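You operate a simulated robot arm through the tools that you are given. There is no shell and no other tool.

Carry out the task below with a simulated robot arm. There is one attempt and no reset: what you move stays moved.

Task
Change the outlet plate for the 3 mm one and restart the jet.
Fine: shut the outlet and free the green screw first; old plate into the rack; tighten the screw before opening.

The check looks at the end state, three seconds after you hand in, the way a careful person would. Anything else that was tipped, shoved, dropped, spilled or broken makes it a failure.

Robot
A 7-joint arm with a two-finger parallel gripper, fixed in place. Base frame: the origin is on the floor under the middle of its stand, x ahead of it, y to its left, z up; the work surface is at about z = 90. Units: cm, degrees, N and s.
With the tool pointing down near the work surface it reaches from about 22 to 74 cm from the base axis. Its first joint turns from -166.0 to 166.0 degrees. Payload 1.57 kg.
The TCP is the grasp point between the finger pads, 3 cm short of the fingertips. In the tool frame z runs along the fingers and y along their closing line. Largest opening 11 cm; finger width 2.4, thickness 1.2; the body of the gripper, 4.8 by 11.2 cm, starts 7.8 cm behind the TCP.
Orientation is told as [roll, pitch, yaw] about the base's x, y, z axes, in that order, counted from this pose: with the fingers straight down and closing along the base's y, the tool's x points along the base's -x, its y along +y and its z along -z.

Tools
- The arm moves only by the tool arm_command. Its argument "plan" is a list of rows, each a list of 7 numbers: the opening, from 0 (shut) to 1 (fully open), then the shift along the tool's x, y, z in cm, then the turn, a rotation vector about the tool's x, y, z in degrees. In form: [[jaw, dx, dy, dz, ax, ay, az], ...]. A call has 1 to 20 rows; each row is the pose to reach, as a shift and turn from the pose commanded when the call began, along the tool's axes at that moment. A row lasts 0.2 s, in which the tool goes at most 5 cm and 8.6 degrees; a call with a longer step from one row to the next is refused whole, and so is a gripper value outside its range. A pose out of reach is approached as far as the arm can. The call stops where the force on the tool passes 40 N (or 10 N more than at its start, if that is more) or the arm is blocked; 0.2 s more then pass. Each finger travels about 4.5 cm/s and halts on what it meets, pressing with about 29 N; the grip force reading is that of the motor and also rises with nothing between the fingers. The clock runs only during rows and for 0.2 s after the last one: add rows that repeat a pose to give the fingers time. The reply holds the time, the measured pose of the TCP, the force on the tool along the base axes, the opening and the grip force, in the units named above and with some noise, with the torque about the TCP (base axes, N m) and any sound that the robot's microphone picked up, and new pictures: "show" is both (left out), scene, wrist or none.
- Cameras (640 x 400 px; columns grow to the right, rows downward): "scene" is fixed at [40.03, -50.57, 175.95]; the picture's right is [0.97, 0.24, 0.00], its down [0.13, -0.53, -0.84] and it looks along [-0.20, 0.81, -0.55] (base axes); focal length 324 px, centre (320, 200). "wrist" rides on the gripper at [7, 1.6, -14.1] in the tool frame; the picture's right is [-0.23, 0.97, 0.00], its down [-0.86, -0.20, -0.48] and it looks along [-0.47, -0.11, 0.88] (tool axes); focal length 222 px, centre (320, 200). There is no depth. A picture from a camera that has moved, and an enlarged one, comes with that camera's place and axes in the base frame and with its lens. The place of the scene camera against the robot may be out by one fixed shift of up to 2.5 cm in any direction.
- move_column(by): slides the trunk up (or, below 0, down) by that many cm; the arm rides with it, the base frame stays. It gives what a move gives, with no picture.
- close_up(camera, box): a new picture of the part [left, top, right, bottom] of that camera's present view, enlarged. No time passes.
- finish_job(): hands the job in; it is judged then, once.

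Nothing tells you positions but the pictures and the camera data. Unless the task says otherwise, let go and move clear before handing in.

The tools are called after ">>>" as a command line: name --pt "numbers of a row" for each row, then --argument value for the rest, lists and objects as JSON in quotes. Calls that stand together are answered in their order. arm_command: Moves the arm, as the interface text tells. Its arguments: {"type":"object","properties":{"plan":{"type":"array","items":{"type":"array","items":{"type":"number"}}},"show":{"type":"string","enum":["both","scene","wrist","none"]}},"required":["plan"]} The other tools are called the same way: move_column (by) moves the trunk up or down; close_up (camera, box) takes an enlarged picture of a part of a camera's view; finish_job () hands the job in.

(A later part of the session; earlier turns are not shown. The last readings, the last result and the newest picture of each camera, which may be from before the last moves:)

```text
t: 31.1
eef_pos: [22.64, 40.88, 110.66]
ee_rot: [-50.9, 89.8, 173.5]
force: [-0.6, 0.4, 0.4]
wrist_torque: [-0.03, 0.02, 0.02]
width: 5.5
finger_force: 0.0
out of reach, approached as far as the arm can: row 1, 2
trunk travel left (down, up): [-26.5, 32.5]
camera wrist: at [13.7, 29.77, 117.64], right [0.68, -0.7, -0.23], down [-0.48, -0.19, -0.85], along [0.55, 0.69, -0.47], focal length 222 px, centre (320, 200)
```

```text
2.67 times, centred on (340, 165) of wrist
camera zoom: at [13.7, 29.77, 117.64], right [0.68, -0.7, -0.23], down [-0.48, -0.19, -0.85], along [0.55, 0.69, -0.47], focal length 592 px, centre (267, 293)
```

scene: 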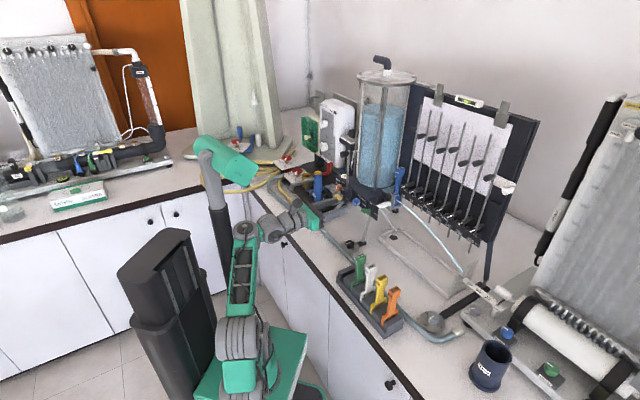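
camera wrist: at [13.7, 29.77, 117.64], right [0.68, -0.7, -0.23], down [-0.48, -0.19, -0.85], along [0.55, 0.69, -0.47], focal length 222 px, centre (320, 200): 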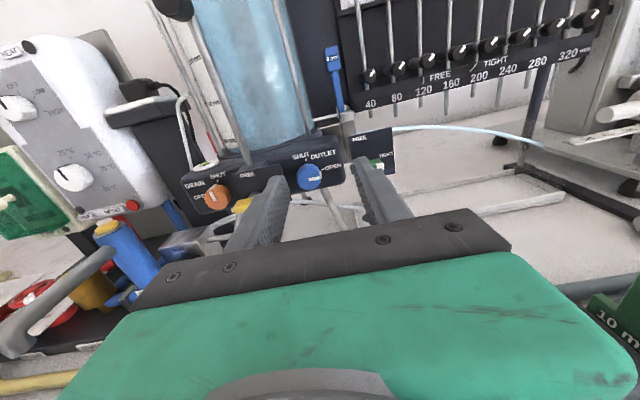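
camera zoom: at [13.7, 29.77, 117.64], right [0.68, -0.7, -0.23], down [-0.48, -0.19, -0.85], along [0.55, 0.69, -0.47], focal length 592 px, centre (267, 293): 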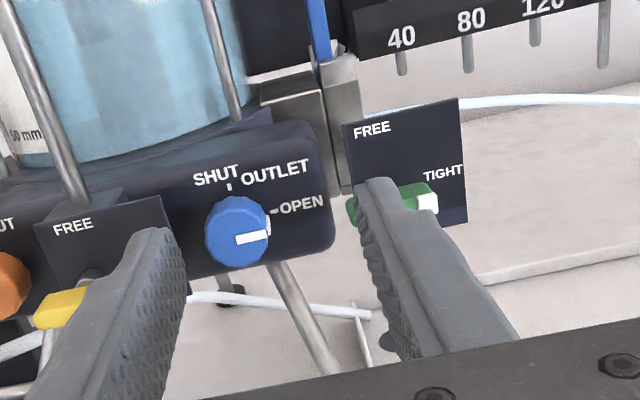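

I now have a consistent estimate for the outlet knob: front centre about (28.1, 48.8, 108.3), roughly 2.9 cm across. I'll check the clearances around the knob and wing before reaching in.

>>> close_up --camera "wrist" --box '[230, 140, 390, 240]'

>>> close_up --camera "scene" --box '[325, 170, 389, 220]'

```text
4.00 times, centred on (310, 190) of wrist
camera zoom: at [13.7, 29.77, 117.64], right [0.68, -0.7, -0.23], down [-0.48, -0.19, -0.85], along [0.55, 0.69, -0.47], focal length 888 px, centre (360, 240)
```

zoom: 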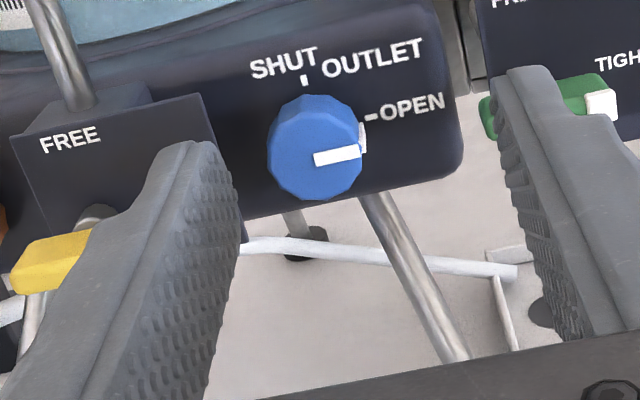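

```text
8.00 times, centred on (357, 195) of scene
camera zoom: at [40.03, -50.57, 175.95], right [0.97, 0.24, 0.0], down [0.13, -0.53, -0.84], along [-0.2, 0.81, -0.55], focal length 2588 px, centre (24, 240)
```

zoom: 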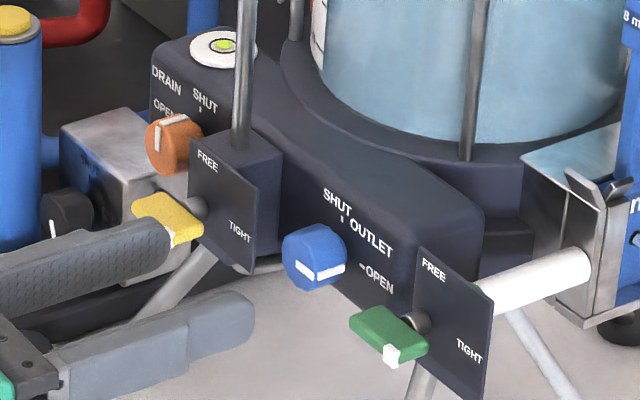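

The yellow screw's panel stands forward just left of the blue knob, so I'll grip the knob with the fingers above and below it and turn it in two short strokes. First I'll turn the gripper 90° about its own axis here, clear of everything.

>>> arm_command --pt "0.5 0 0 0 0 0 8.5" --pt "0.5 0 0 0 0 0 17" --pt "0.5 0 0 0 0 0 25.5" --pt "0.5 0 0 0 0 0 34" --pt "0.5 0 0 0 0 0 42.5" --pt "0.5 0 0 0 0 0 51" --pt "0.5 0 0 0 0 0 59.5" --pt "0.5 0 0 0 0 0 68" --pt "0.5 0 0 0 0 0 76.5" --pt "0.5 0 0 0 0 0 85" --pt "0.5 0 0 0 0 0 90" --show "both"

```text
t: 31.8
eef_pos: [26.38, 36.61, 109.11]
ee_rot: [-23.4, 85.0, -169.7]
force: [-1.1, -0.5, -1.0]
wrist_torque: [-0.01, 0.0, -0.01]
width: 5.51
finger_force: 0.1
out of reach, approached as far as the arm can: row 1, 2, 3
trunk travel left (down, up): [-26.5, 32.5]
stopped in row 3: the arm was blocked; the commanded pose is now the measured one
camera wrist: at [16.1, 27.4, 117.14], right [0.52, -0.81, -0.26], down [-0.58, -0.11, -0.81], along [0.63, 0.57, -0.53], focal length 222 px, centre (320, 200)
```

scene: 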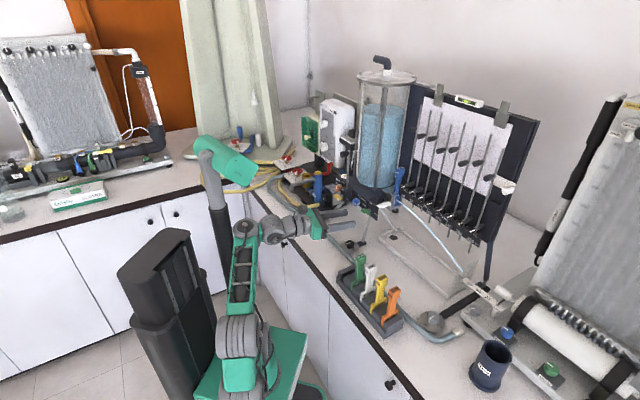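
wrist: 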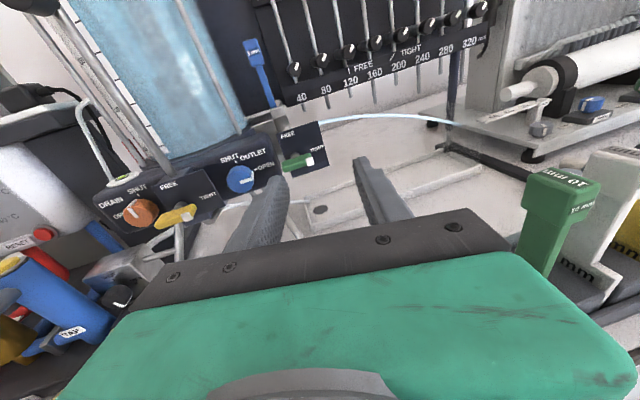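

That direction hits the last joint's stop, so the usable range is the other way. I'll turn to the opposite vertical-closing pose and centre the hand in front of the blue knob, still clear of it.

>>> arm_command --pt "0.5 0.06 -0.67 0.15 0.45 1.03 -7.67" --pt "0.5 0.13 -1.34 0.3 0.91 2.06 -15.3" --pt "0.5 0.19 -2.0 0.45 1.37 3.1 -23.0" --pt "0.5 0.26 -2.7 0.6 1.82 4.1 -30.7" --pt "0.5 0.32 -3.35 0.75 2.27 5.16 -38.4" --pt "0.5 0.38 -4.0 0.9 2.73 6.2 -46.0" --pt "0.5 0.45 -4.7 1.04 3.18 7.2 -53.7" --pt "0.5 0.51 -5.36 1.2 3.64 8.25 -61.4" --pt "0.5 0.58 -6.0 1.34 4.1 9.3 -69.05" --pt "0.5 0.64 -6.7 1.5 4.55 10.3 -76.7" --pt "0.5 0.7 -7.4 1.64 5.0 11.35 -84.4" --pt "0.5 0.77 -8.04 1.79 5.46 12.38 -92.07" --show "both"

```text
t: 34.4
eef_pos: [23.22, 44.25, 109.68]
ee_rot: [90.0, -0.1, -44.7]
force: [-0.4, 0.1, -0.3]
wrist_torque: [0.0, 0.03, 0.03]
width: 5.51
finger_force: 0.1
trunk travel left (down, up): [-26.5, 32.5]
camera wrist: at [8.31, 39.09, 111.47], right [0.16, -0.16, 0.97], down [0.27, -0.94, -0.2], along [0.95, 0.3, -0.11], focal length 222 px, centre (320, 200)
```

scene: 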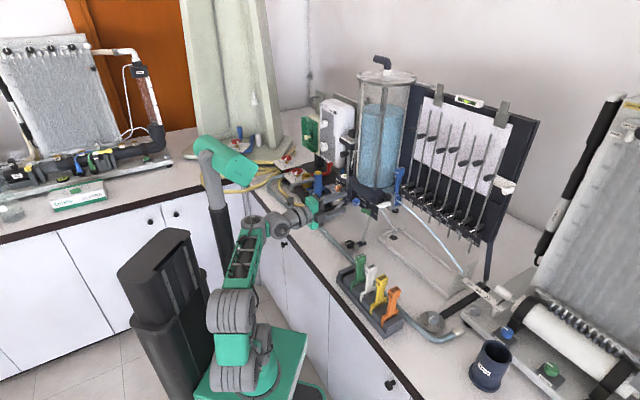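
wrist: 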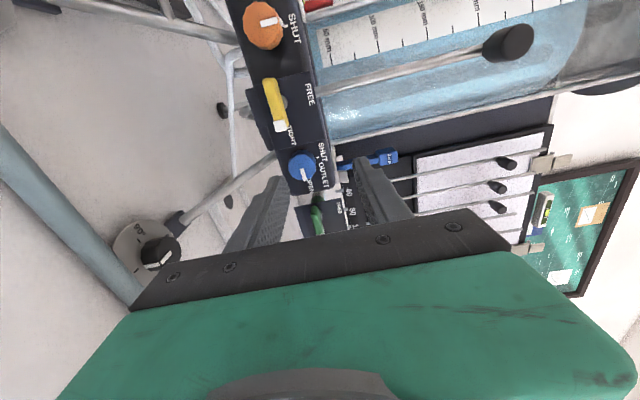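

Now the gripper is in a clean pose in front of the knob, closing vertically. I'll zoom in to measure the knob and wing precisely.

>>> close_up --camera "wrist" --box '[220, 70, 420, 250]'

>>> close_up --camera "wrist" --box '[260, 130, 360, 192]'

>>> close_up --camera "scene" --box '[270, 160, 420, 250]'

```text
2.22 times, centred on (320, 160) of wrist
camera zoom: at [8.31, 39.09, 111.47], right [0.16, -0.16, 0.97], down [0.27, -0.94, -0.2], along [0.95, 0.3, -0.11], focal length 494 px, centre (320, 289)
```

zoom: 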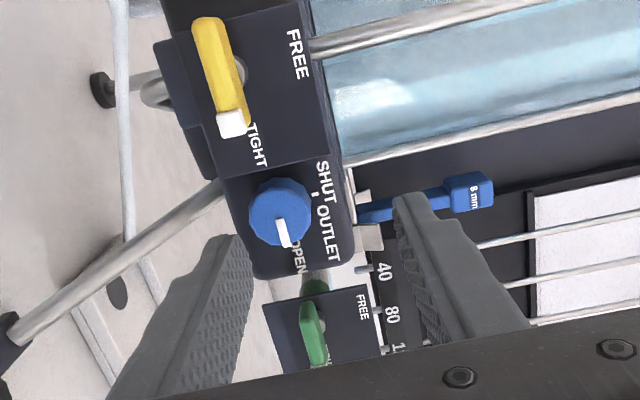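

```text
6.40 times, centred on (310, 161) of wrist
camera zoom: at [8.31, 39.09, 111.47], right [0.16, -0.16, 0.97], down [0.27, -0.94, -0.2], along [0.95, 0.3, -0.11], focal length 1422 px, centre (384, 450)
```

zoom: 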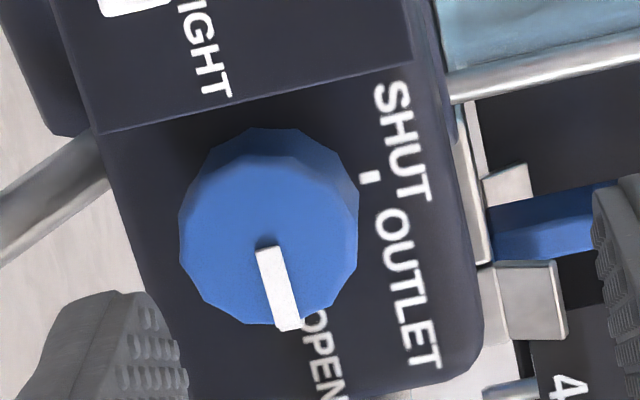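

```text
4.27 times, centred on (345, 205) of scene
camera zoom: at [40.03, -50.57, 175.95], right [0.97, 0.24, 0.0], down [0.13, -0.53, -0.84], along [-0.2, 0.81, -0.55], focal length 1380 px, centre (213, 179)
```

zoom: 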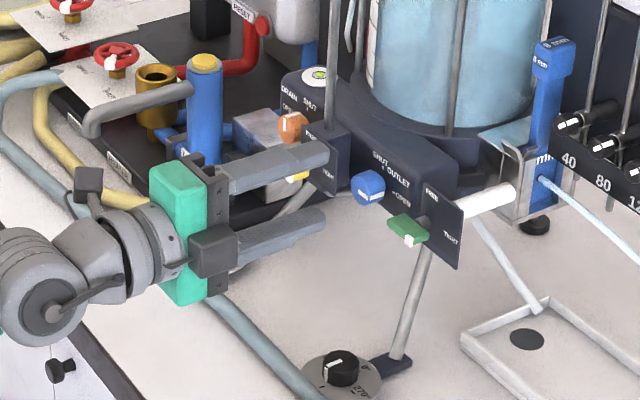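

Three views put the knob's front centre at about (28.0, 48.9, 108.0). I'll align the hand in height and advance until the fingertips are just short of the knob, then check.

>>> arm_command --pt "0.5 -0.1 -1.0 0 0 0 -0.3" --pt "0.5 -0.1 -1.65 1.2 0 0 -0.3" --pt "0.5 -0.1 -1.65 2.5 0 0 -0.3" --pt "0.5 -0.1 -1.65 2.5 0 0 -0.3" --show "none"

>>> close_up --camera "wrist" --box '[240, 110, 400, 210]'

>>> close_up --camera "scene" --box '[310, 165, 406, 225]'

```text
t: 35.4
eef_pos: [25.07, 46.18, 108.21]
ee_rot: [89.9, -0.3, -44.7]
force: [0.3, 0.3, 0.1]
wrist_torque: [0.0, 0.01, 0.01]
width: 5.52
finger_force: 0.0
trunk travel left (down, up): [-26.5, 32.5]
```

```text
4.00 times, centred on (320, 160) of wrist
camera zoom: at [10.11, 40.92, 109.9], right [0.16, -0.16, 0.97], down [0.27, -0.94, -0.19], along [0.95, 0.3, -0.11], focal length 888 px, centre (320, 360)
```

zoom: 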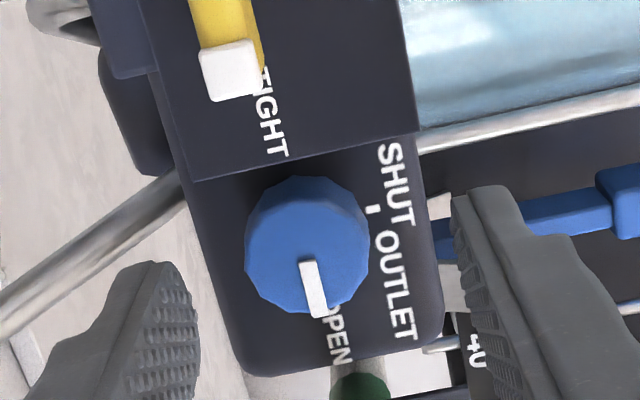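

```text
6.67 times, centred on (358, 195) of scene
camera zoom: at [40.03, -50.57, 175.95], right [0.97, 0.24, 0.0], down [0.13, -0.53, -0.84], along [-0.2, 0.81, -0.55], focal length 2156 px, centre (67, 233)
```

zoom: 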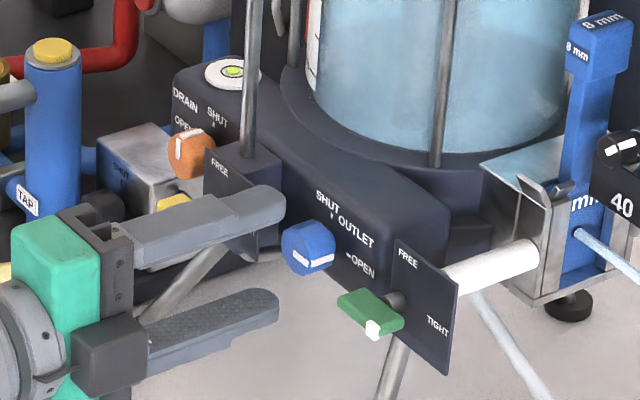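

The knob sits about 0.3 cm below the tool axis, with its face ~4.5 cm ahead and the block behind it at ~6.5 cm. I'll twist to +22°, narrow the jaws, and slide the tips around the knob without touching the block.

>>> arm_command --pt "0.36 -0.1 -0.3 0 0 0 8" --pt "0.36 -0.1 -0.3 0 0 0 16" --pt "0.36 -0.1 -0.3 0 0 0 22.5" --pt "0.36 -0.1 -0.3 1.3 0 0 22.5" --pt "0.36 -0.1 -0.3 2.6 0 0 22.5" --pt "0.36 -0.1 -0.3 2.6 0 0 22.5" --show "none"

>>> close_up --camera "wrist" --box '[240, 120, 400, 220]'

>>> close_up --camera "scene" --box '[325, 175, 389, 225]'

```text
t: 36.8
eef_pos: [26.94, 47.65, 107.98]
ee_rot: [89.9, 22.2, -44.7]
force: [0.6, -0.2, 1.0]
wrist_torque: [-0.02, -0.02, 0.01]
width: 3.97
finger_force: 0.0
trunk travel left (down, up): [-26.5, 32.5]
```

```text
4.00 times, centred on (320, 170) of wrist
camera zoom: at [12.91, 41.84, 112.16], right [0.41, -0.41, 0.82], down [0.17, -0.84, -0.51], along [0.89, 0.35, -0.28], focal length 888 px, centre (320, 320)
```

zoom: 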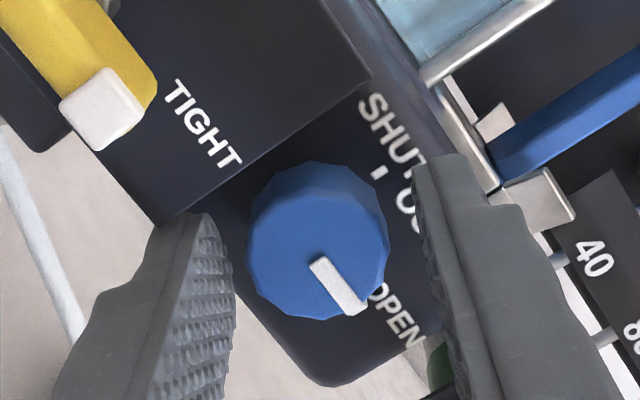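

```text
8.00 times, centred on (357, 200) of scene
camera zoom: at [40.03, -50.57, 175.95], right [0.97, 0.24, 0.0], down [0.13, -0.53, -0.84], along [-0.2, 0.81, -0.55], focal length 2588 px, centre (24, 200)
```

zoom: 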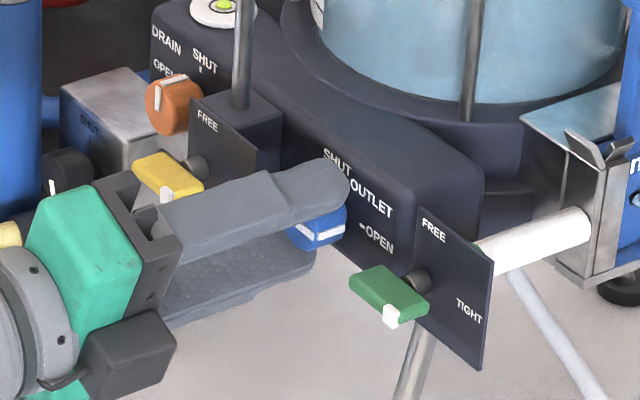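

The fingers straddle the knob cleanly. I'll close on it.

>>> arm_command --pt "0.2 0 0 0 0 0 0" --pt "0.2 0 0 0 0 0 0" --pt "0.2 0 0 0 0 0 0" --pt "0.2 0 0 0 0 0 0" --show "none"

```text
t: 37.8
eef_pos: [26.99, 47.81, 107.85]
ee_rot: [90.0, 22.2, -44.7]
force: [-2.6, -1.1, -3.0]
wrist_torque: [0.12, -0.24, 0.02]
width: 2.74
finger_force: 37.7
trunk travel left (down, up): [-26.5, 32.5]
```

The knob is gripped at 2.74 cm. I'll turn it 45° counter-clockwise, toward SHUT.

>>> arm_command --pt "0.2 0 0 0 0 0 -7.5" --pt "0.2 0 0 0 0 0 -15" --pt "0.2 0 0 0 0 0 -22.5" --pt "0.2 0 0 0 0 0 -30" --pt "0.2 0 0 0 0 0 -37.5" --pt "0.2 0 0 0 0 0 -45" --pt "0.2 0 0 0 0 0 -45" --show "none"

>>> close_up --camera "wrist" --box '[240, 120, 400, 220]'

>>> close_up --camera "scene" --box '[325, 175, 453, 275]'

```text
t: 39.4
eef_pos: [26.96, 47.87, 107.84]
ee_rot: [89.8, -22.9, -44.5]
force: [3.2, 6.4, -4.6]
wrist_torque: [-0.56, 0.53, 0.75]
width: 2.74
finger_force: 38.3
trunk travel left (down, up): [-26.5, 32.5]
```

```text
4.00 times, centred on (320, 170) of wrist
camera zoom: at [12.02, 42.69, 106.77], right [-0.12, 0.12, 0.99], down [0.28, -0.95, 0.15], along [0.95, 0.29, 0.08], focal length 888 px, centre (320, 320)
```

zoom: 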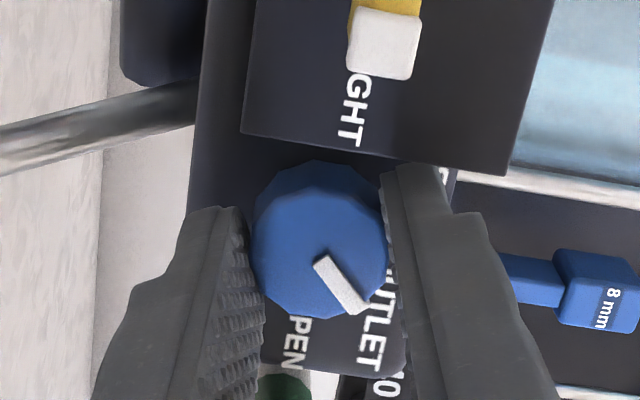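

```text
4.00 times, centred on (389, 225) of scene
camera zoom: at [40.03, -50.57, 175.95], right [0.97, 0.24, 0.0], down [0.13, -0.53, -0.84], along [-0.2, 0.81, -0.55], focal length 1294 px, centre (44, 100)
```

zoom: 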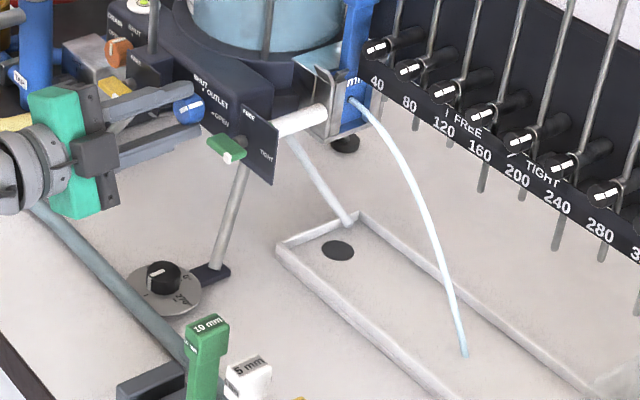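

The jet is already weaker, and the knob turned with the gripper. I'll release slightly, swing back 45° and grip again.

>>> arm_command --pt "0.35 0 0 0 0 0 0" --pt "0.35 0 0 0 0 0 0" --pt "0.35 0 0 0 0 0 7.5" --pt "0.35 0 0 0 0 0 15" --pt "0.35 0 0 0 0 0 22.5" --pt "0.35 0 0 0 0 0 30" --pt "0.35 0 0 0 0 0 37.5" --pt "0.35 0 0 0 0 0 45" --pt "0.35 0 0 0 0 0 45" --show "none"

>>> close_up --camera "wrist" --box '[240, 120, 400, 220]'

```text
t: 41.4
eef_pos: [26.75, 47.65, 108.09]
ee_rot: [90.0, 22.3, -44.7]
force: [-0.1, -0.2, -0.5]
wrist_torque: [0.0, -0.03, 0.02]
width: 3.85
finger_force: 0.0
trunk travel left (down, up): [-26.5, 32.5]
```

```text
4.00 times, centred on (320, 170) of wrist
camera zoom: at [12.84, 41.78, 112.24], right [0.41, -0.41, 0.81], down [0.17, -0.84, -0.51], along [0.89, 0.35, -0.28], focal length 888 px, centre (320, 320)
```

zoom: 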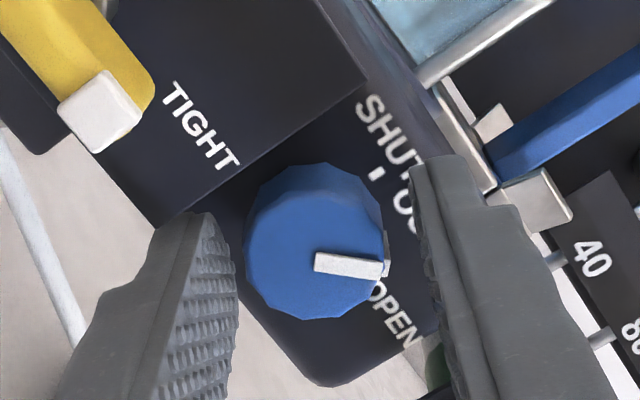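

The knob held its 45° position. Now the second stroke: grip and turn another 45°.

>>> arm_command --pt "0.2 0 0 0 0 0 0" --pt "0.2 0 0 0 0 0 0" --pt "0.2 0 0 0 0 0 0" --pt "0.2 0 0 0 0 0 -7.5" --pt "0.2 0 0 0 0 0 -15" --pt "0.2 0 0 0 0 0 -22.5" --pt "0.2 0 0 0 0 0 -30" --pt "0.2 0 0 0 0 0 -37.5" --pt "0.2 0 0 0 0 0 -45" --pt "0.2 0 0 0 0 0 -45" --show "none"

>>> close_up --camera "wrist" --box '[240, 120, 400, 220]'

>>> close_up --camera "scene" --box '[325, 175, 453, 275]'

```text
t: 43.6
eef_pos: [26.89, 47.7, 107.83]
ee_rot: [89.9, -22.9, -44.7]
force: [-4.1, -10.2, -14.6]
wrist_torque: [-0.15, 0.73, -0.11]
width: 2.74
finger_force: 38.2
trunk travel left (down, up): [-26.5, 32.5]
```

```text
4.00 times, centred on (320, 170) of wrist
camera zoom: at [11.93, 42.69, 106.76], right [-0.12, 0.12, 0.99], down [0.28, -0.95, 0.15], along [0.95, 0.29, 0.08], focal length 888 px, centre (320, 320)
```

zoom: 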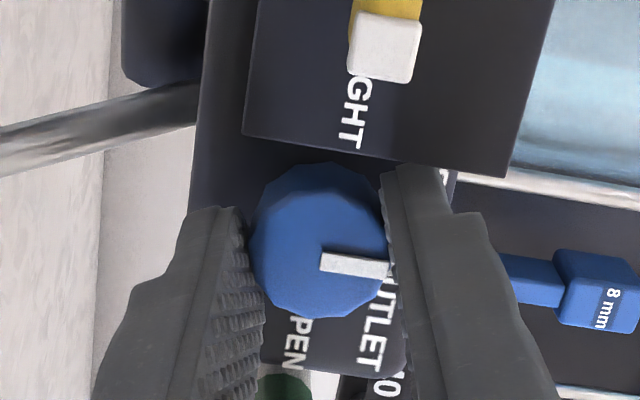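

```text
4.00 times, centred on (389, 225) of scene
camera zoom: at [40.03, -50.57, 175.95], right [0.97, 0.24, 0.0], down [0.13, -0.53, -0.84], along [-0.2, 0.81, -0.55], focal length 1294 px, centre (44, 100)
```

zoom: 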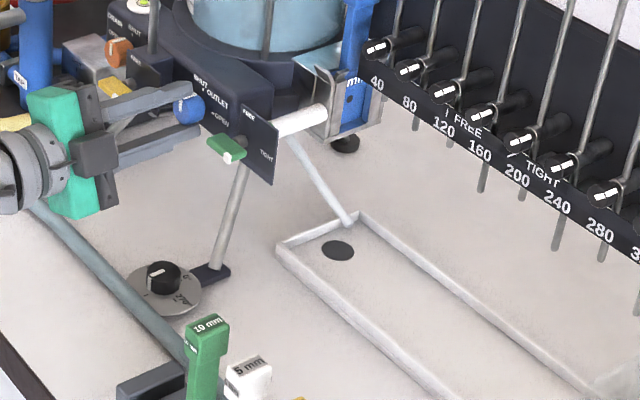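

The jet has stopped and the pointer is at SHUT. I'll release, back straight out, and level the gripper again.

>>> arm_command --pt "0.36 0 0 0 0 0 0" --pt "0.36 0 0 0 0 0 0" --pt "0.36 0 0 -2 0 0 0" --pt "0.36 0 0 -4 0 0 0" --pt "0.36 0 0 -6 0 0 0" --pt "0.4 0 0 -6 0 0 7.5" --pt "0.4 0 0 -6 0 0 15" --pt "0.4 0 0 -6 0 0 22.5" --pt "0.4 0 0 -6 0 0 22.5" --show "wrist"

>>> close_up --camera "wrist" --box '[240, 110, 400, 240]'

>>> close_up --camera "scene" --box '[335, 180, 399, 225]'

```text
t: 45.6
eef_pos: [22.53, 43.58, 108.05]
ee_rot: [90.0, -0.2, -44.7]
force: [-0.3, 0.3, 0.1]
wrist_torque: [0.0, 0.0, -0.01]
width: 4.4
finger_force: 0.1
trunk travel left (down, up): [-26.5, 32.5]
camera wrist: at [7.74, 38.35, 109.69], right [0.16, -0.16, 0.97], down [0.27, -0.94, -0.2], along [0.95, 0.3, -0.11], focal length 222 px, centre (320, 200)
```

wrist: 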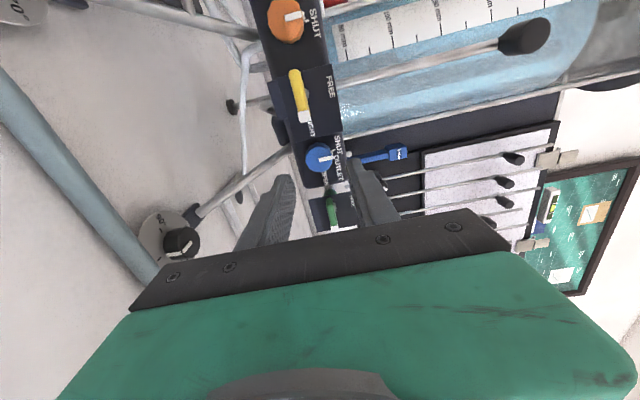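

```text
3.08 times, centred on (320, 175) of wrist
camera zoom: at [7.74, 38.35, 109.69], right [0.16, -0.16, 0.97], down [0.27, -0.94, -0.2], along [0.95, 0.3, -0.11], focal length 684 px, centre (320, 277)
```

zoom: 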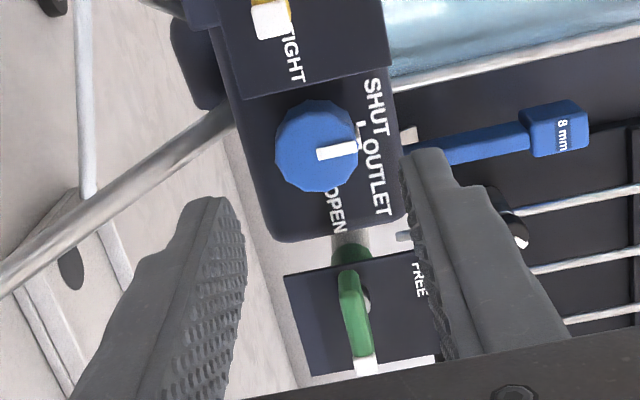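

```text
8.89 times, centred on (367, 202) of scene
camera zoom: at [40.03, -50.57, 175.95], right [0.97, 0.24, 0.0], down [0.13, -0.53, -0.84], along [-0.2, 0.81, -0.55], focal length 2875 px, centre (-98, 178)
```

zoom: 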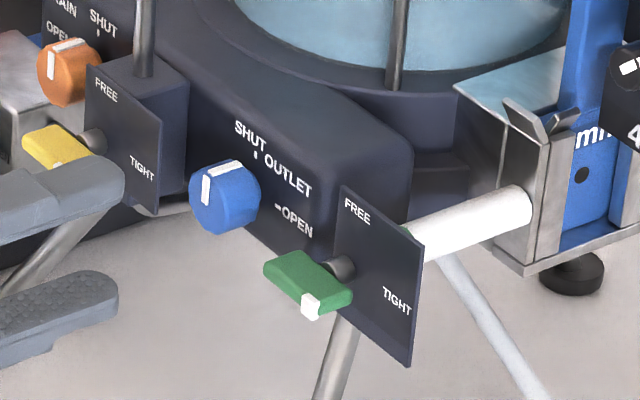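

Outlet confirmed SHUT with no flow. Next is the green wing: I'll shift right by about 6.8 cm while staying back, and measure it.

>>> arm_command --pt "0.4 -3.4 -0.3 0 0 0 -0.3" --pt "0.4 -6.8 -0.5 0 0 0 -0.3" --pt "0.4 -6.8 -0.5 1.0 0 0 -0.3" --show "none"

>>> close_up --camera "wrist" --box '[240, 110, 400, 210]'

>>> close_up --camera "scene" --box '[310, 165, 406, 225]'

```text
t: 46.4
eef_pos: [28.27, 39.54, 107.37]
ee_rot: [90.0, -0.6, -44.7]
force: [-0.3, 0.8, -0.4]
wrist_torque: [0.03, 0.0, 0.02]
width: 4.39
finger_force: 0.0
trunk travel left (down, up): [-26.5, 32.5]
```

```text
4.00 times, centred on (320, 160) of wrist
camera zoom: at [13.4, 34.27, 109.03], right [0.15, -0.15, 0.98], down [0.27, -0.94, -0.19], along [0.95, 0.3, -0.1], focal length 888 px, centre (320, 360)
```

zoom: 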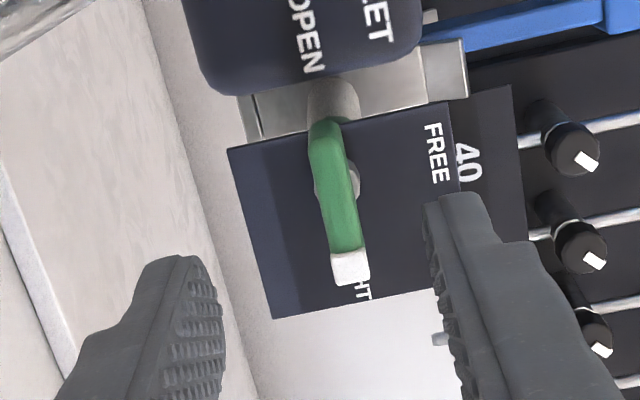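

```text
6.67 times, centred on (358, 195) of scene
camera zoom: at [40.03, -50.57, 175.95], right [0.97, 0.24, 0.0], down [0.13, -0.53, -0.84], along [-0.2, 0.81, -0.55], focal length 2156 px, centre (67, 233)
```

zoom: 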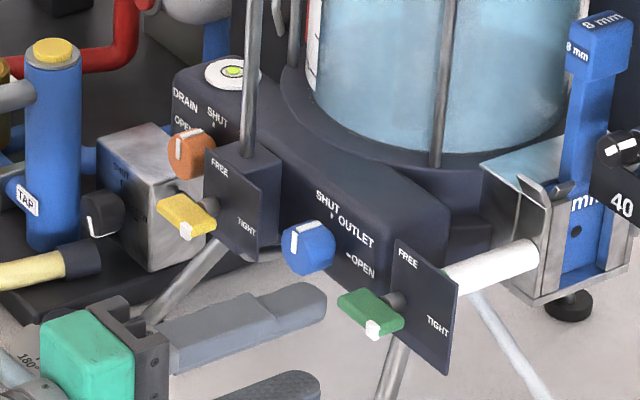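

The wing's hub is at about b = −8.2, z = 107.7, with its panel at n ≈ 57.2, so there's room for the fingertips. I'll align and slide the open jaws over the wing.

>>> arm_command --pt "0.32 0.2 0.35 0 0 0 0" --pt "0.32 0.2 0.35 2.0 0 0 0" --pt "0.32 0.2 0.35 3.5 0 0 0" --pt "0.32 0.2 0.35 4.6 0 0 0" --pt "0.32 0.2 0.35 4.6 0 0 0" --show "none"

>>> close_up --camera "wrist" --box '[240, 120, 400, 220]'

>>> close_up --camera "scene" --box '[325, 175, 389, 225]'

```text
t: 47.6
eef_pos: [31.22, 42.81, 107.77]
ee_rot: [89.9, -0.6, -44.7]
force: [0.0, 0.7, 0.1]
wrist_torque: [-0.01, 0.0, -0.04]
width: 3.5
finger_force: 0.0
trunk travel left (down, up): [-26.5, 32.5]
```

```text
4.00 times, centred on (320, 170) of wrist
camera zoom: at [16.33, 37.68, 109.41], right [0.15, -0.15, 0.98], down [0.27, -0.94, -0.19], along [0.95, 0.3, -0.1], focal length 888 px, centre (320, 320)
```

zoom: 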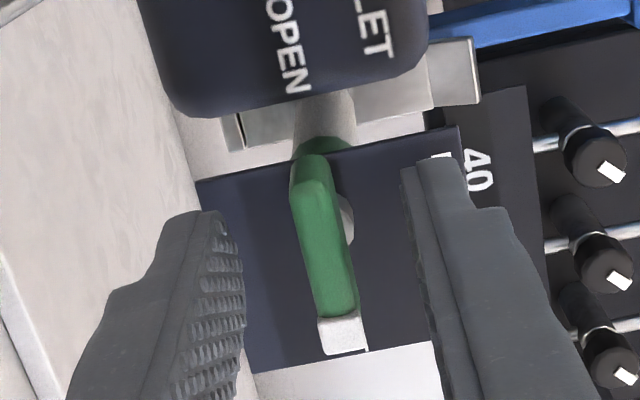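

```text
8.00 times, centred on (357, 200) of scene
camera zoom: at [40.03, -50.57, 175.95], right [0.97, 0.24, 0.0], down [0.13, -0.53, -0.84], along [-0.2, 0.81, -0.55], focal length 2588 px, centre (24, 200)
```

zoom: 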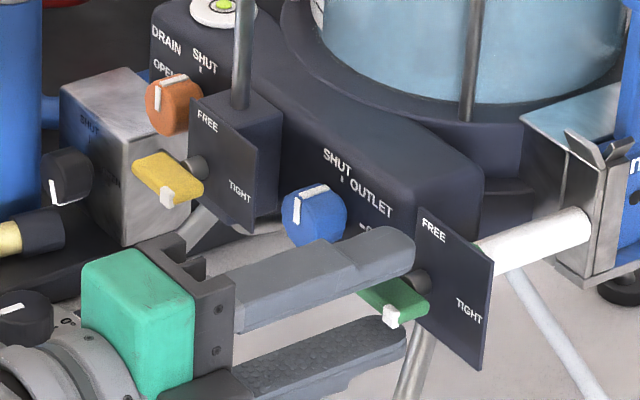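

The wing is centred between the jaws. I'll close on it.

>>> arm_command --pt "0.04 0 0 0 0 0 0" --pt "0.04 0 0 0 0 0 0" --pt "0.04 0 0 0 0 0 0" --pt "0.04 0 0 0 0 0 0" --show "none"

>>> close_up --camera "wrist" --box '[240, 120, 400, 220]'

```text
t: 48.6
eef_pos: [31.27, 42.84, 107.87]
ee_rot: [90.1, -0.5, -44.7]
force: [1.9, 3.7, 7.6]
wrist_torque: [-0.01, 0.01, 0.07]
width: 0.78
finger_force: 27.0
trunk travel left (down, up): [-26.5, 32.5]
```

```text
4.00 times, centred on (320, 170) of wrist
camera zoom: at [16.31, 37.67, 109.48], right [0.15, -0.15, 0.98], down [0.27, -0.94, -0.19], along [0.95, 0.3, -0.1], focal length 888 px, centre (320, 320)
```

zoom: 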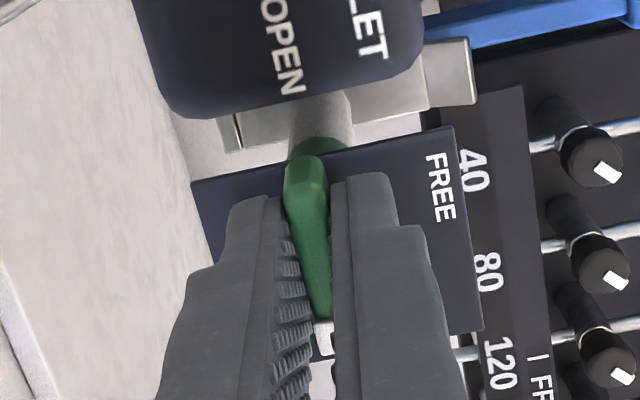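

The wing is held firmly. I'll turn it 90° counter-clockwise, from TIGHT to FREE.

>>> arm_command --pt "0.04 0 0.1 0 0 0 -8.2" --pt "0.04 0 0.1 0 0 0 -16.4" --pt "0.04 0 0.1 0 0 0 -24.6" --pt "0.04 0 0.1 0 0 0 -32.8" --pt "0.04 0 0.1 0 0 0 -41" --pt "0.04 0 0.1 0 0 0 -49.2" --pt "0.04 0 0.1 0 0 0 -57.4" --pt "0.04 0 0.1 0 0 0 -65.6" --pt "0.04 0 0.1 0 0 0 -73.8" --pt "0.04 0 0.1 0 0 0 -82" --pt "0.04 0 0.1 0 0 0 -90" --pt "0.04 0 0.1 0 0 0 -90" --show "both"

>>> close_up --camera "scene" --box '[325, 175, 389, 225]'

```text
t: 51.2
eef_pos: [31.39, 42.66, 107.94]
ee_rot: [-75.8, -89.3, 121.1]
force: [-8.4, -18.8, -22.2]
wrist_torque: [0.21, 0.7, -0.64]
width: 0.79
finger_force: 27.5
trunk travel left (down, up): [-26.5, 32.5]
camera wrist: at [20.35, 33.8, 100.97], right [-0.69, 0.69, 0.22], down [-0.2, -0.47, 0.86], along [0.69, 0.55, 0.46], focal length 222 px, centre (320, 200)
```

scene: 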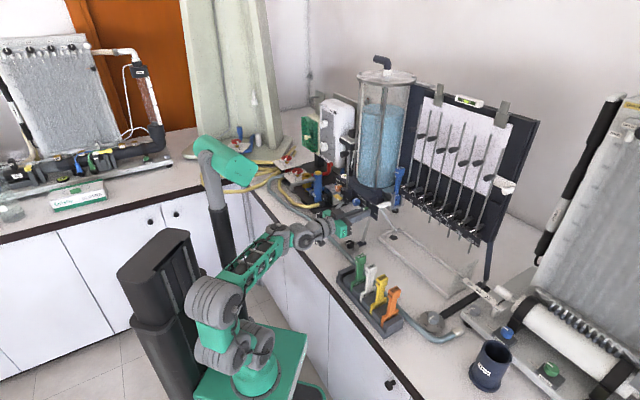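
wrist: 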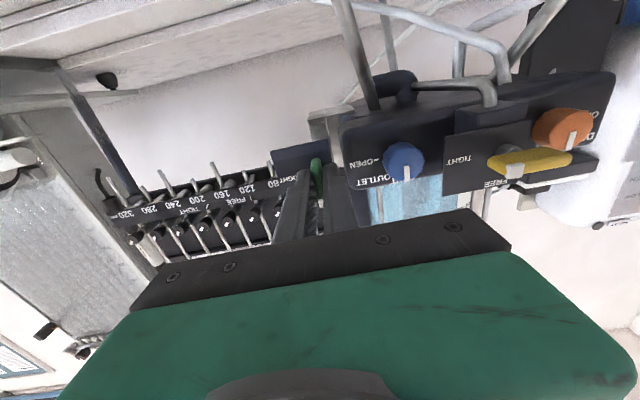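

```text
8.00 times, centred on (357, 200) of scene
camera zoom: at [40.03, -50.57, 175.95], right [0.97, 0.24, 0.0], down [0.13, -0.53, -0.84], along [-0.2, 0.81, -0.55], focal length 2588 px, centre (24, 200)
```

zoom: 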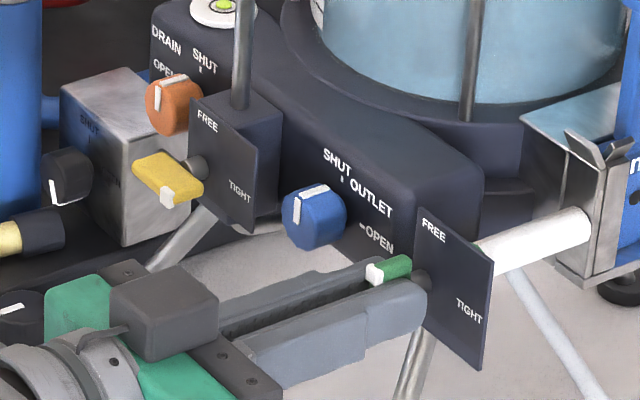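

The wing's white tip is now up, at FREE. I'll release and back straight out.

>>> arm_command --pt "0.25 0 0 0 0 0 0" --pt "0.25 0 0 0 0 0 0" --pt "0.25 0 0 0 0 0 0" --pt "0.25 0 0 -2 0 0 0" --pt "0.25 0 0 -4 0 0 0" --pt "0.25 0 0 -6 0 0 0" --pt "0.25 0 0 -6 0 0 0" --show "wrist"

>>> close_up --camera "scene" --box '[340, 160, 420, 225]'

```text
t: 52.8
eef_pos: [27.14, 38.68, 108.13]
ee_rot: [-85.6, -89.4, 130.9]
force: [0.1, -1.0, -0.4]
wrist_torque: [0.02, -0.03, -0.03]
width: 2.74
finger_force: 0.0
trunk travel left (down, up): [-26.5, 32.5]
camera wrist: at [16.12, 29.63, 101.12], right [-0.69, 0.69, 0.22], down [-0.2, -0.47, 0.86], along [0.69, 0.55, 0.47], focal length 222 px, centre (320, 200)
```

wrist: 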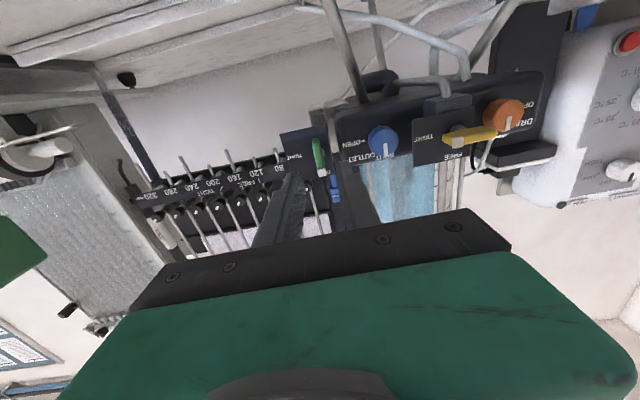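

```text
6.15 times, centred on (380, 192) of scene
camera zoom: at [40.03, -50.57, 175.95], right [0.97, 0.24, 0.0], down [0.13, -0.53, -0.84], along [-0.2, 0.81, -0.55], focal length 1990 px, centre (-49, 246)
```

zoom: 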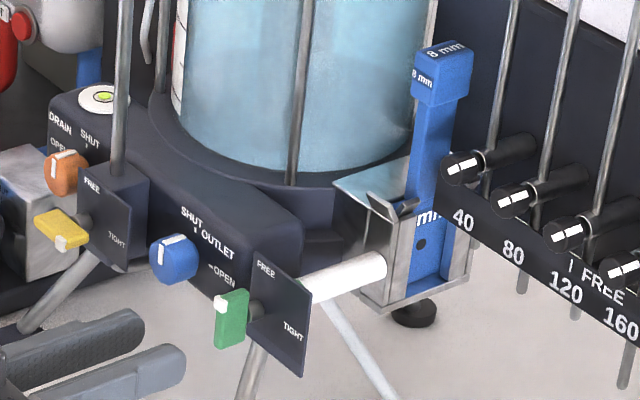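

The screw is FREE and the outlet SHUT. Next is the old plate: I'll raise the trunk, tilt the tool about 30° below horizontal, and approach the blue head from the front, above the panel and clear of the tank.

>>> move_column --by 13

>>> arm_command --pt "0.3 0 0 0 0 7.5 0" --pt "0.3 0 0 0 0 15 0" --pt "0.3 0 0 0 0 22.5 0" --pt "0.3 0 0 0 0 30 0" --pt "0.3 0 0 0 0 30 0" --show "both"

```text
t: 54.4
eef_pos: [27.08, 38.64, 121.02]
ee_rot: [-86.4, -89.4, 131.7]
force: [-0.5, -0.1, 0.1]
wrist_torque: [-0.01, 0.01, -0.03]
width: 2.75
finger_force: 0.1
trunk travel left (down, up): [-39.5, 19.5]
```

```text
t: 55.5
eef_pos: [27.2, 38.58, 121.16]
ee_rot: [-1.1, -59.9, 46.3]
force: [-0.1, -1.0, 0.1]
wrist_torque: [-0.01, -0.01, 0.01]
width: 3.3
finger_force: 0.1
trunk travel left (down, up): [-39.5, 19.5]
camera wrist: at [14.94, 28.54, 122.22], right [-0.61, 0.77, 0.19], down [0.15, -0.12, 0.98], along [0.78, 0.63, -0.04], focal length 222 px, centre (320, 200)
```

scene: 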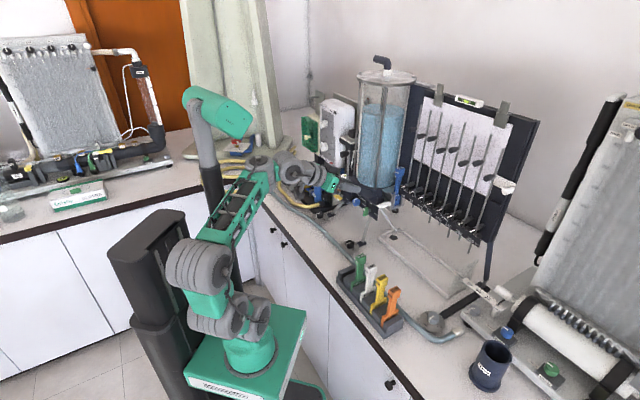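
wrist: 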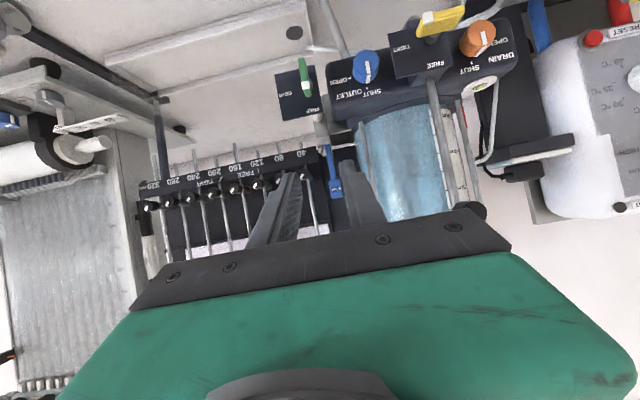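

The blue plate's head now shows between the fingers in the wrist view. I'll zoom in to measure it and the space around it.

>>> close_up --camera "wrist" --box '[240, 90, 440, 230]'

>>> close_up --camera "wrist" --box '[300, 130, 380, 210]'

>>> close_up --camera "scene" --box '[300, 110, 460, 220]'

```text
2.86 times, centred on (340, 160) of wrist
camera zoom: at [14.94, 28.54, 122.22], right [-0.61, 0.77, 0.19], down [0.15, -0.12, 0.98], along [0.78, 0.63, -0.04], focal length 635 px, centre (263, 314)
```

zoom: 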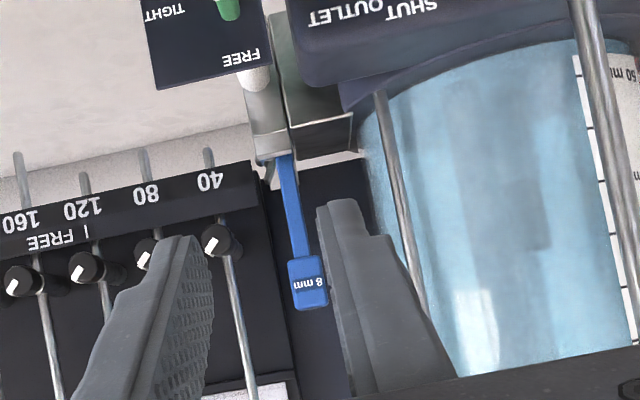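

```text
5.00 times, centred on (340, 170) of wrist
camera zoom: at [14.94, 28.54, 122.22], right [-0.61, 0.77, 0.19], down [0.15, -0.12, 0.98], along [0.78, 0.63, -0.04], focal length 1111 px, centre (220, 350)
```

zoom: 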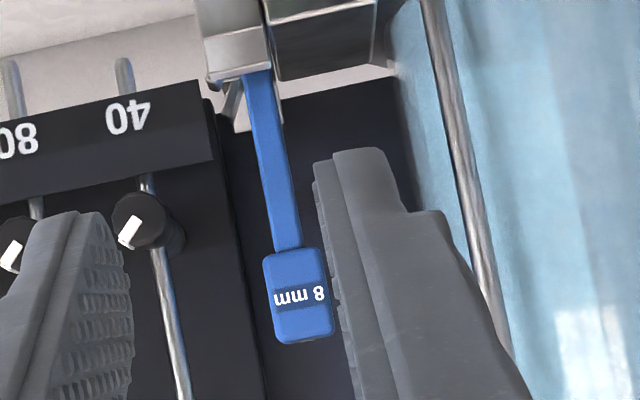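

```text
3.64 times, centred on (380, 165) of scene
camera zoom: at [40.03, -50.57, 175.95], right [0.97, 0.24, 0.0], down [0.13, -0.53, -0.84], along [-0.2, 0.81, -0.55], focal length 1176 px, centre (102, 327)
```

zoom: 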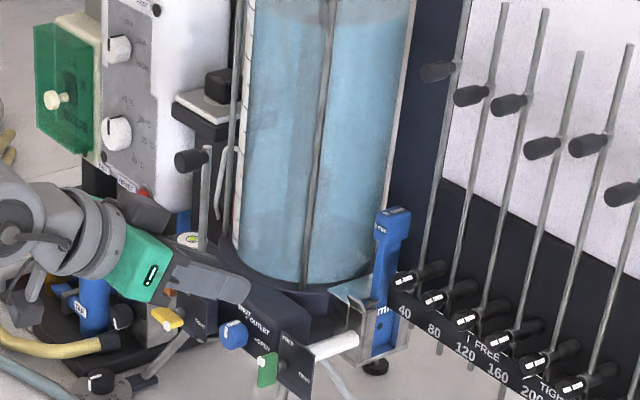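

I have the blue head at about n = 69–71.7, b = −8.65, z = 119.5, with the first manometer valve on its right and a tank post on its left, so this grasp works from a shallow angle. First I'll look at the rack from above to locate the empty slot and the 3 mm plate.

>>> arm_command --pt "0.3 1.1 -3 -1.84 0 7.5 0" --pt "0.3 2.2 -6 -3.68 0 15 0" --pt "0.3 3.3 -9 -5.5 0 22.5 0" --pt "0.3 4.4 -11.95 -7.36 0 30 0" --pt "0.3 4.4 -11.95 -7.36 0 30 0" --show "both"

```text
t: 56.8
eef_pos: [29.36, 24.01, 121.04]
ee_rot: [-0.6, -29.9, 45.7]
force: [0.2, 0.4, -0.3]
wrist_torque: [0.05, 0.0, -0.02]
width: 3.29
finger_force: 0.1
trunk travel left (down, up): [-39.5, 19.5]
camera wrist: at [19.02, 15.86, 129.8], right [-0.56, 0.83, 0.1], down [0.49, 0.22, 0.84], along [0.67, 0.52, -0.53], focal length 222 px, centre (320, 200)
```

scene: 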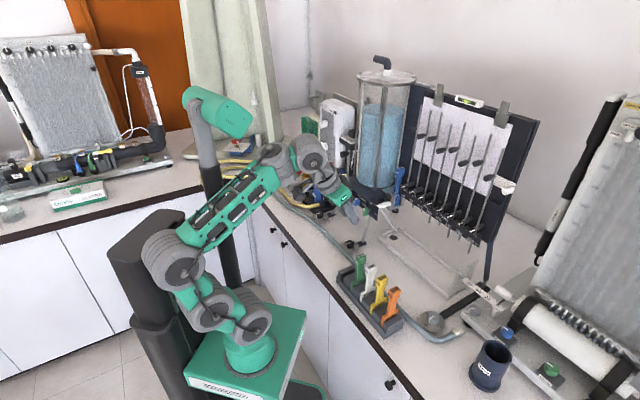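
wrist: 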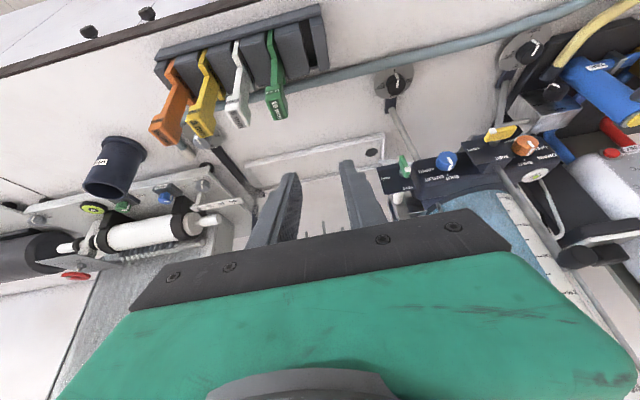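

The rack is in full view. I'll take precise close-ups of the empty slot and the plate heads.

>>> close_up --camera "wrist" --box '[240, 0, 340, 130]'

>>> close_up --camera "wrist" --box '[140, 20, 300, 150]'

>>> close_up --camera "wrist" --box '[290, 0, 340, 80]'

```text
3.08 times, centred on (290, 65) of wrist
camera zoom: at [19.02, 15.86, 129.8], right [-0.56, 0.83, 0.1], down [0.49, 0.22, 0.84], along [0.67, 0.52, -0.53], focal length 684 px, centre (412, 615)
```

zoom: 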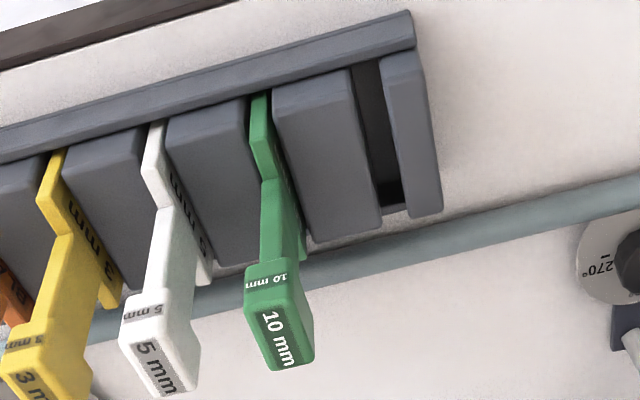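

```text
3.08 times, centred on (220, 85) of wrist
camera zoom: at [19.02, 15.86, 129.8], right [-0.56, 0.83, 0.1], down [0.49, 0.22, 0.84], along [0.67, 0.52, -0.53], focal length 684 px, centre (628, 554)
```

zoom: 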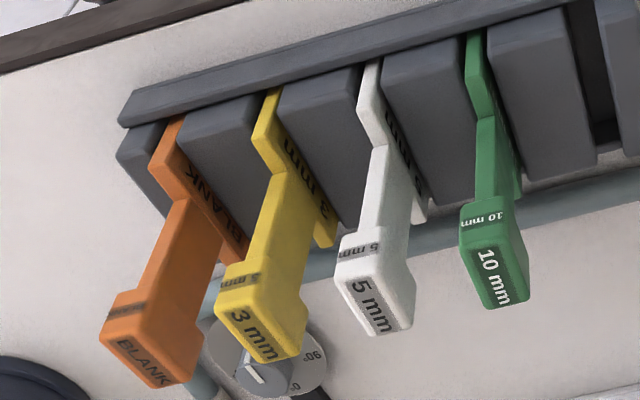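

```text
5.00 times, centred on (315, 40) of wrist
camera zoom: at [19.02, 15.86, 129.8], right [-0.56, 0.83, 0.1], down [0.49, 0.22, 0.84], along [0.67, 0.52, -0.53], focal length 1111 px, centre (345, 1000)
```

zoom: 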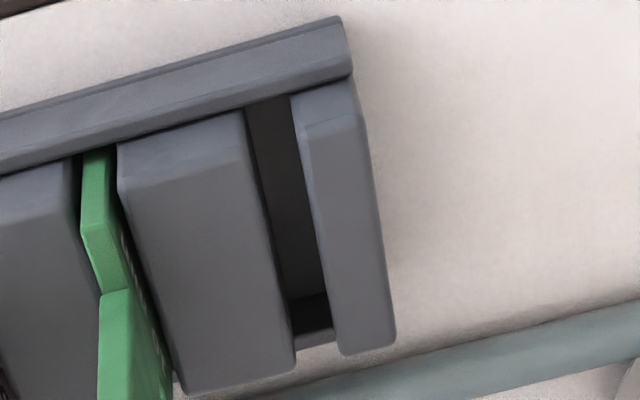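

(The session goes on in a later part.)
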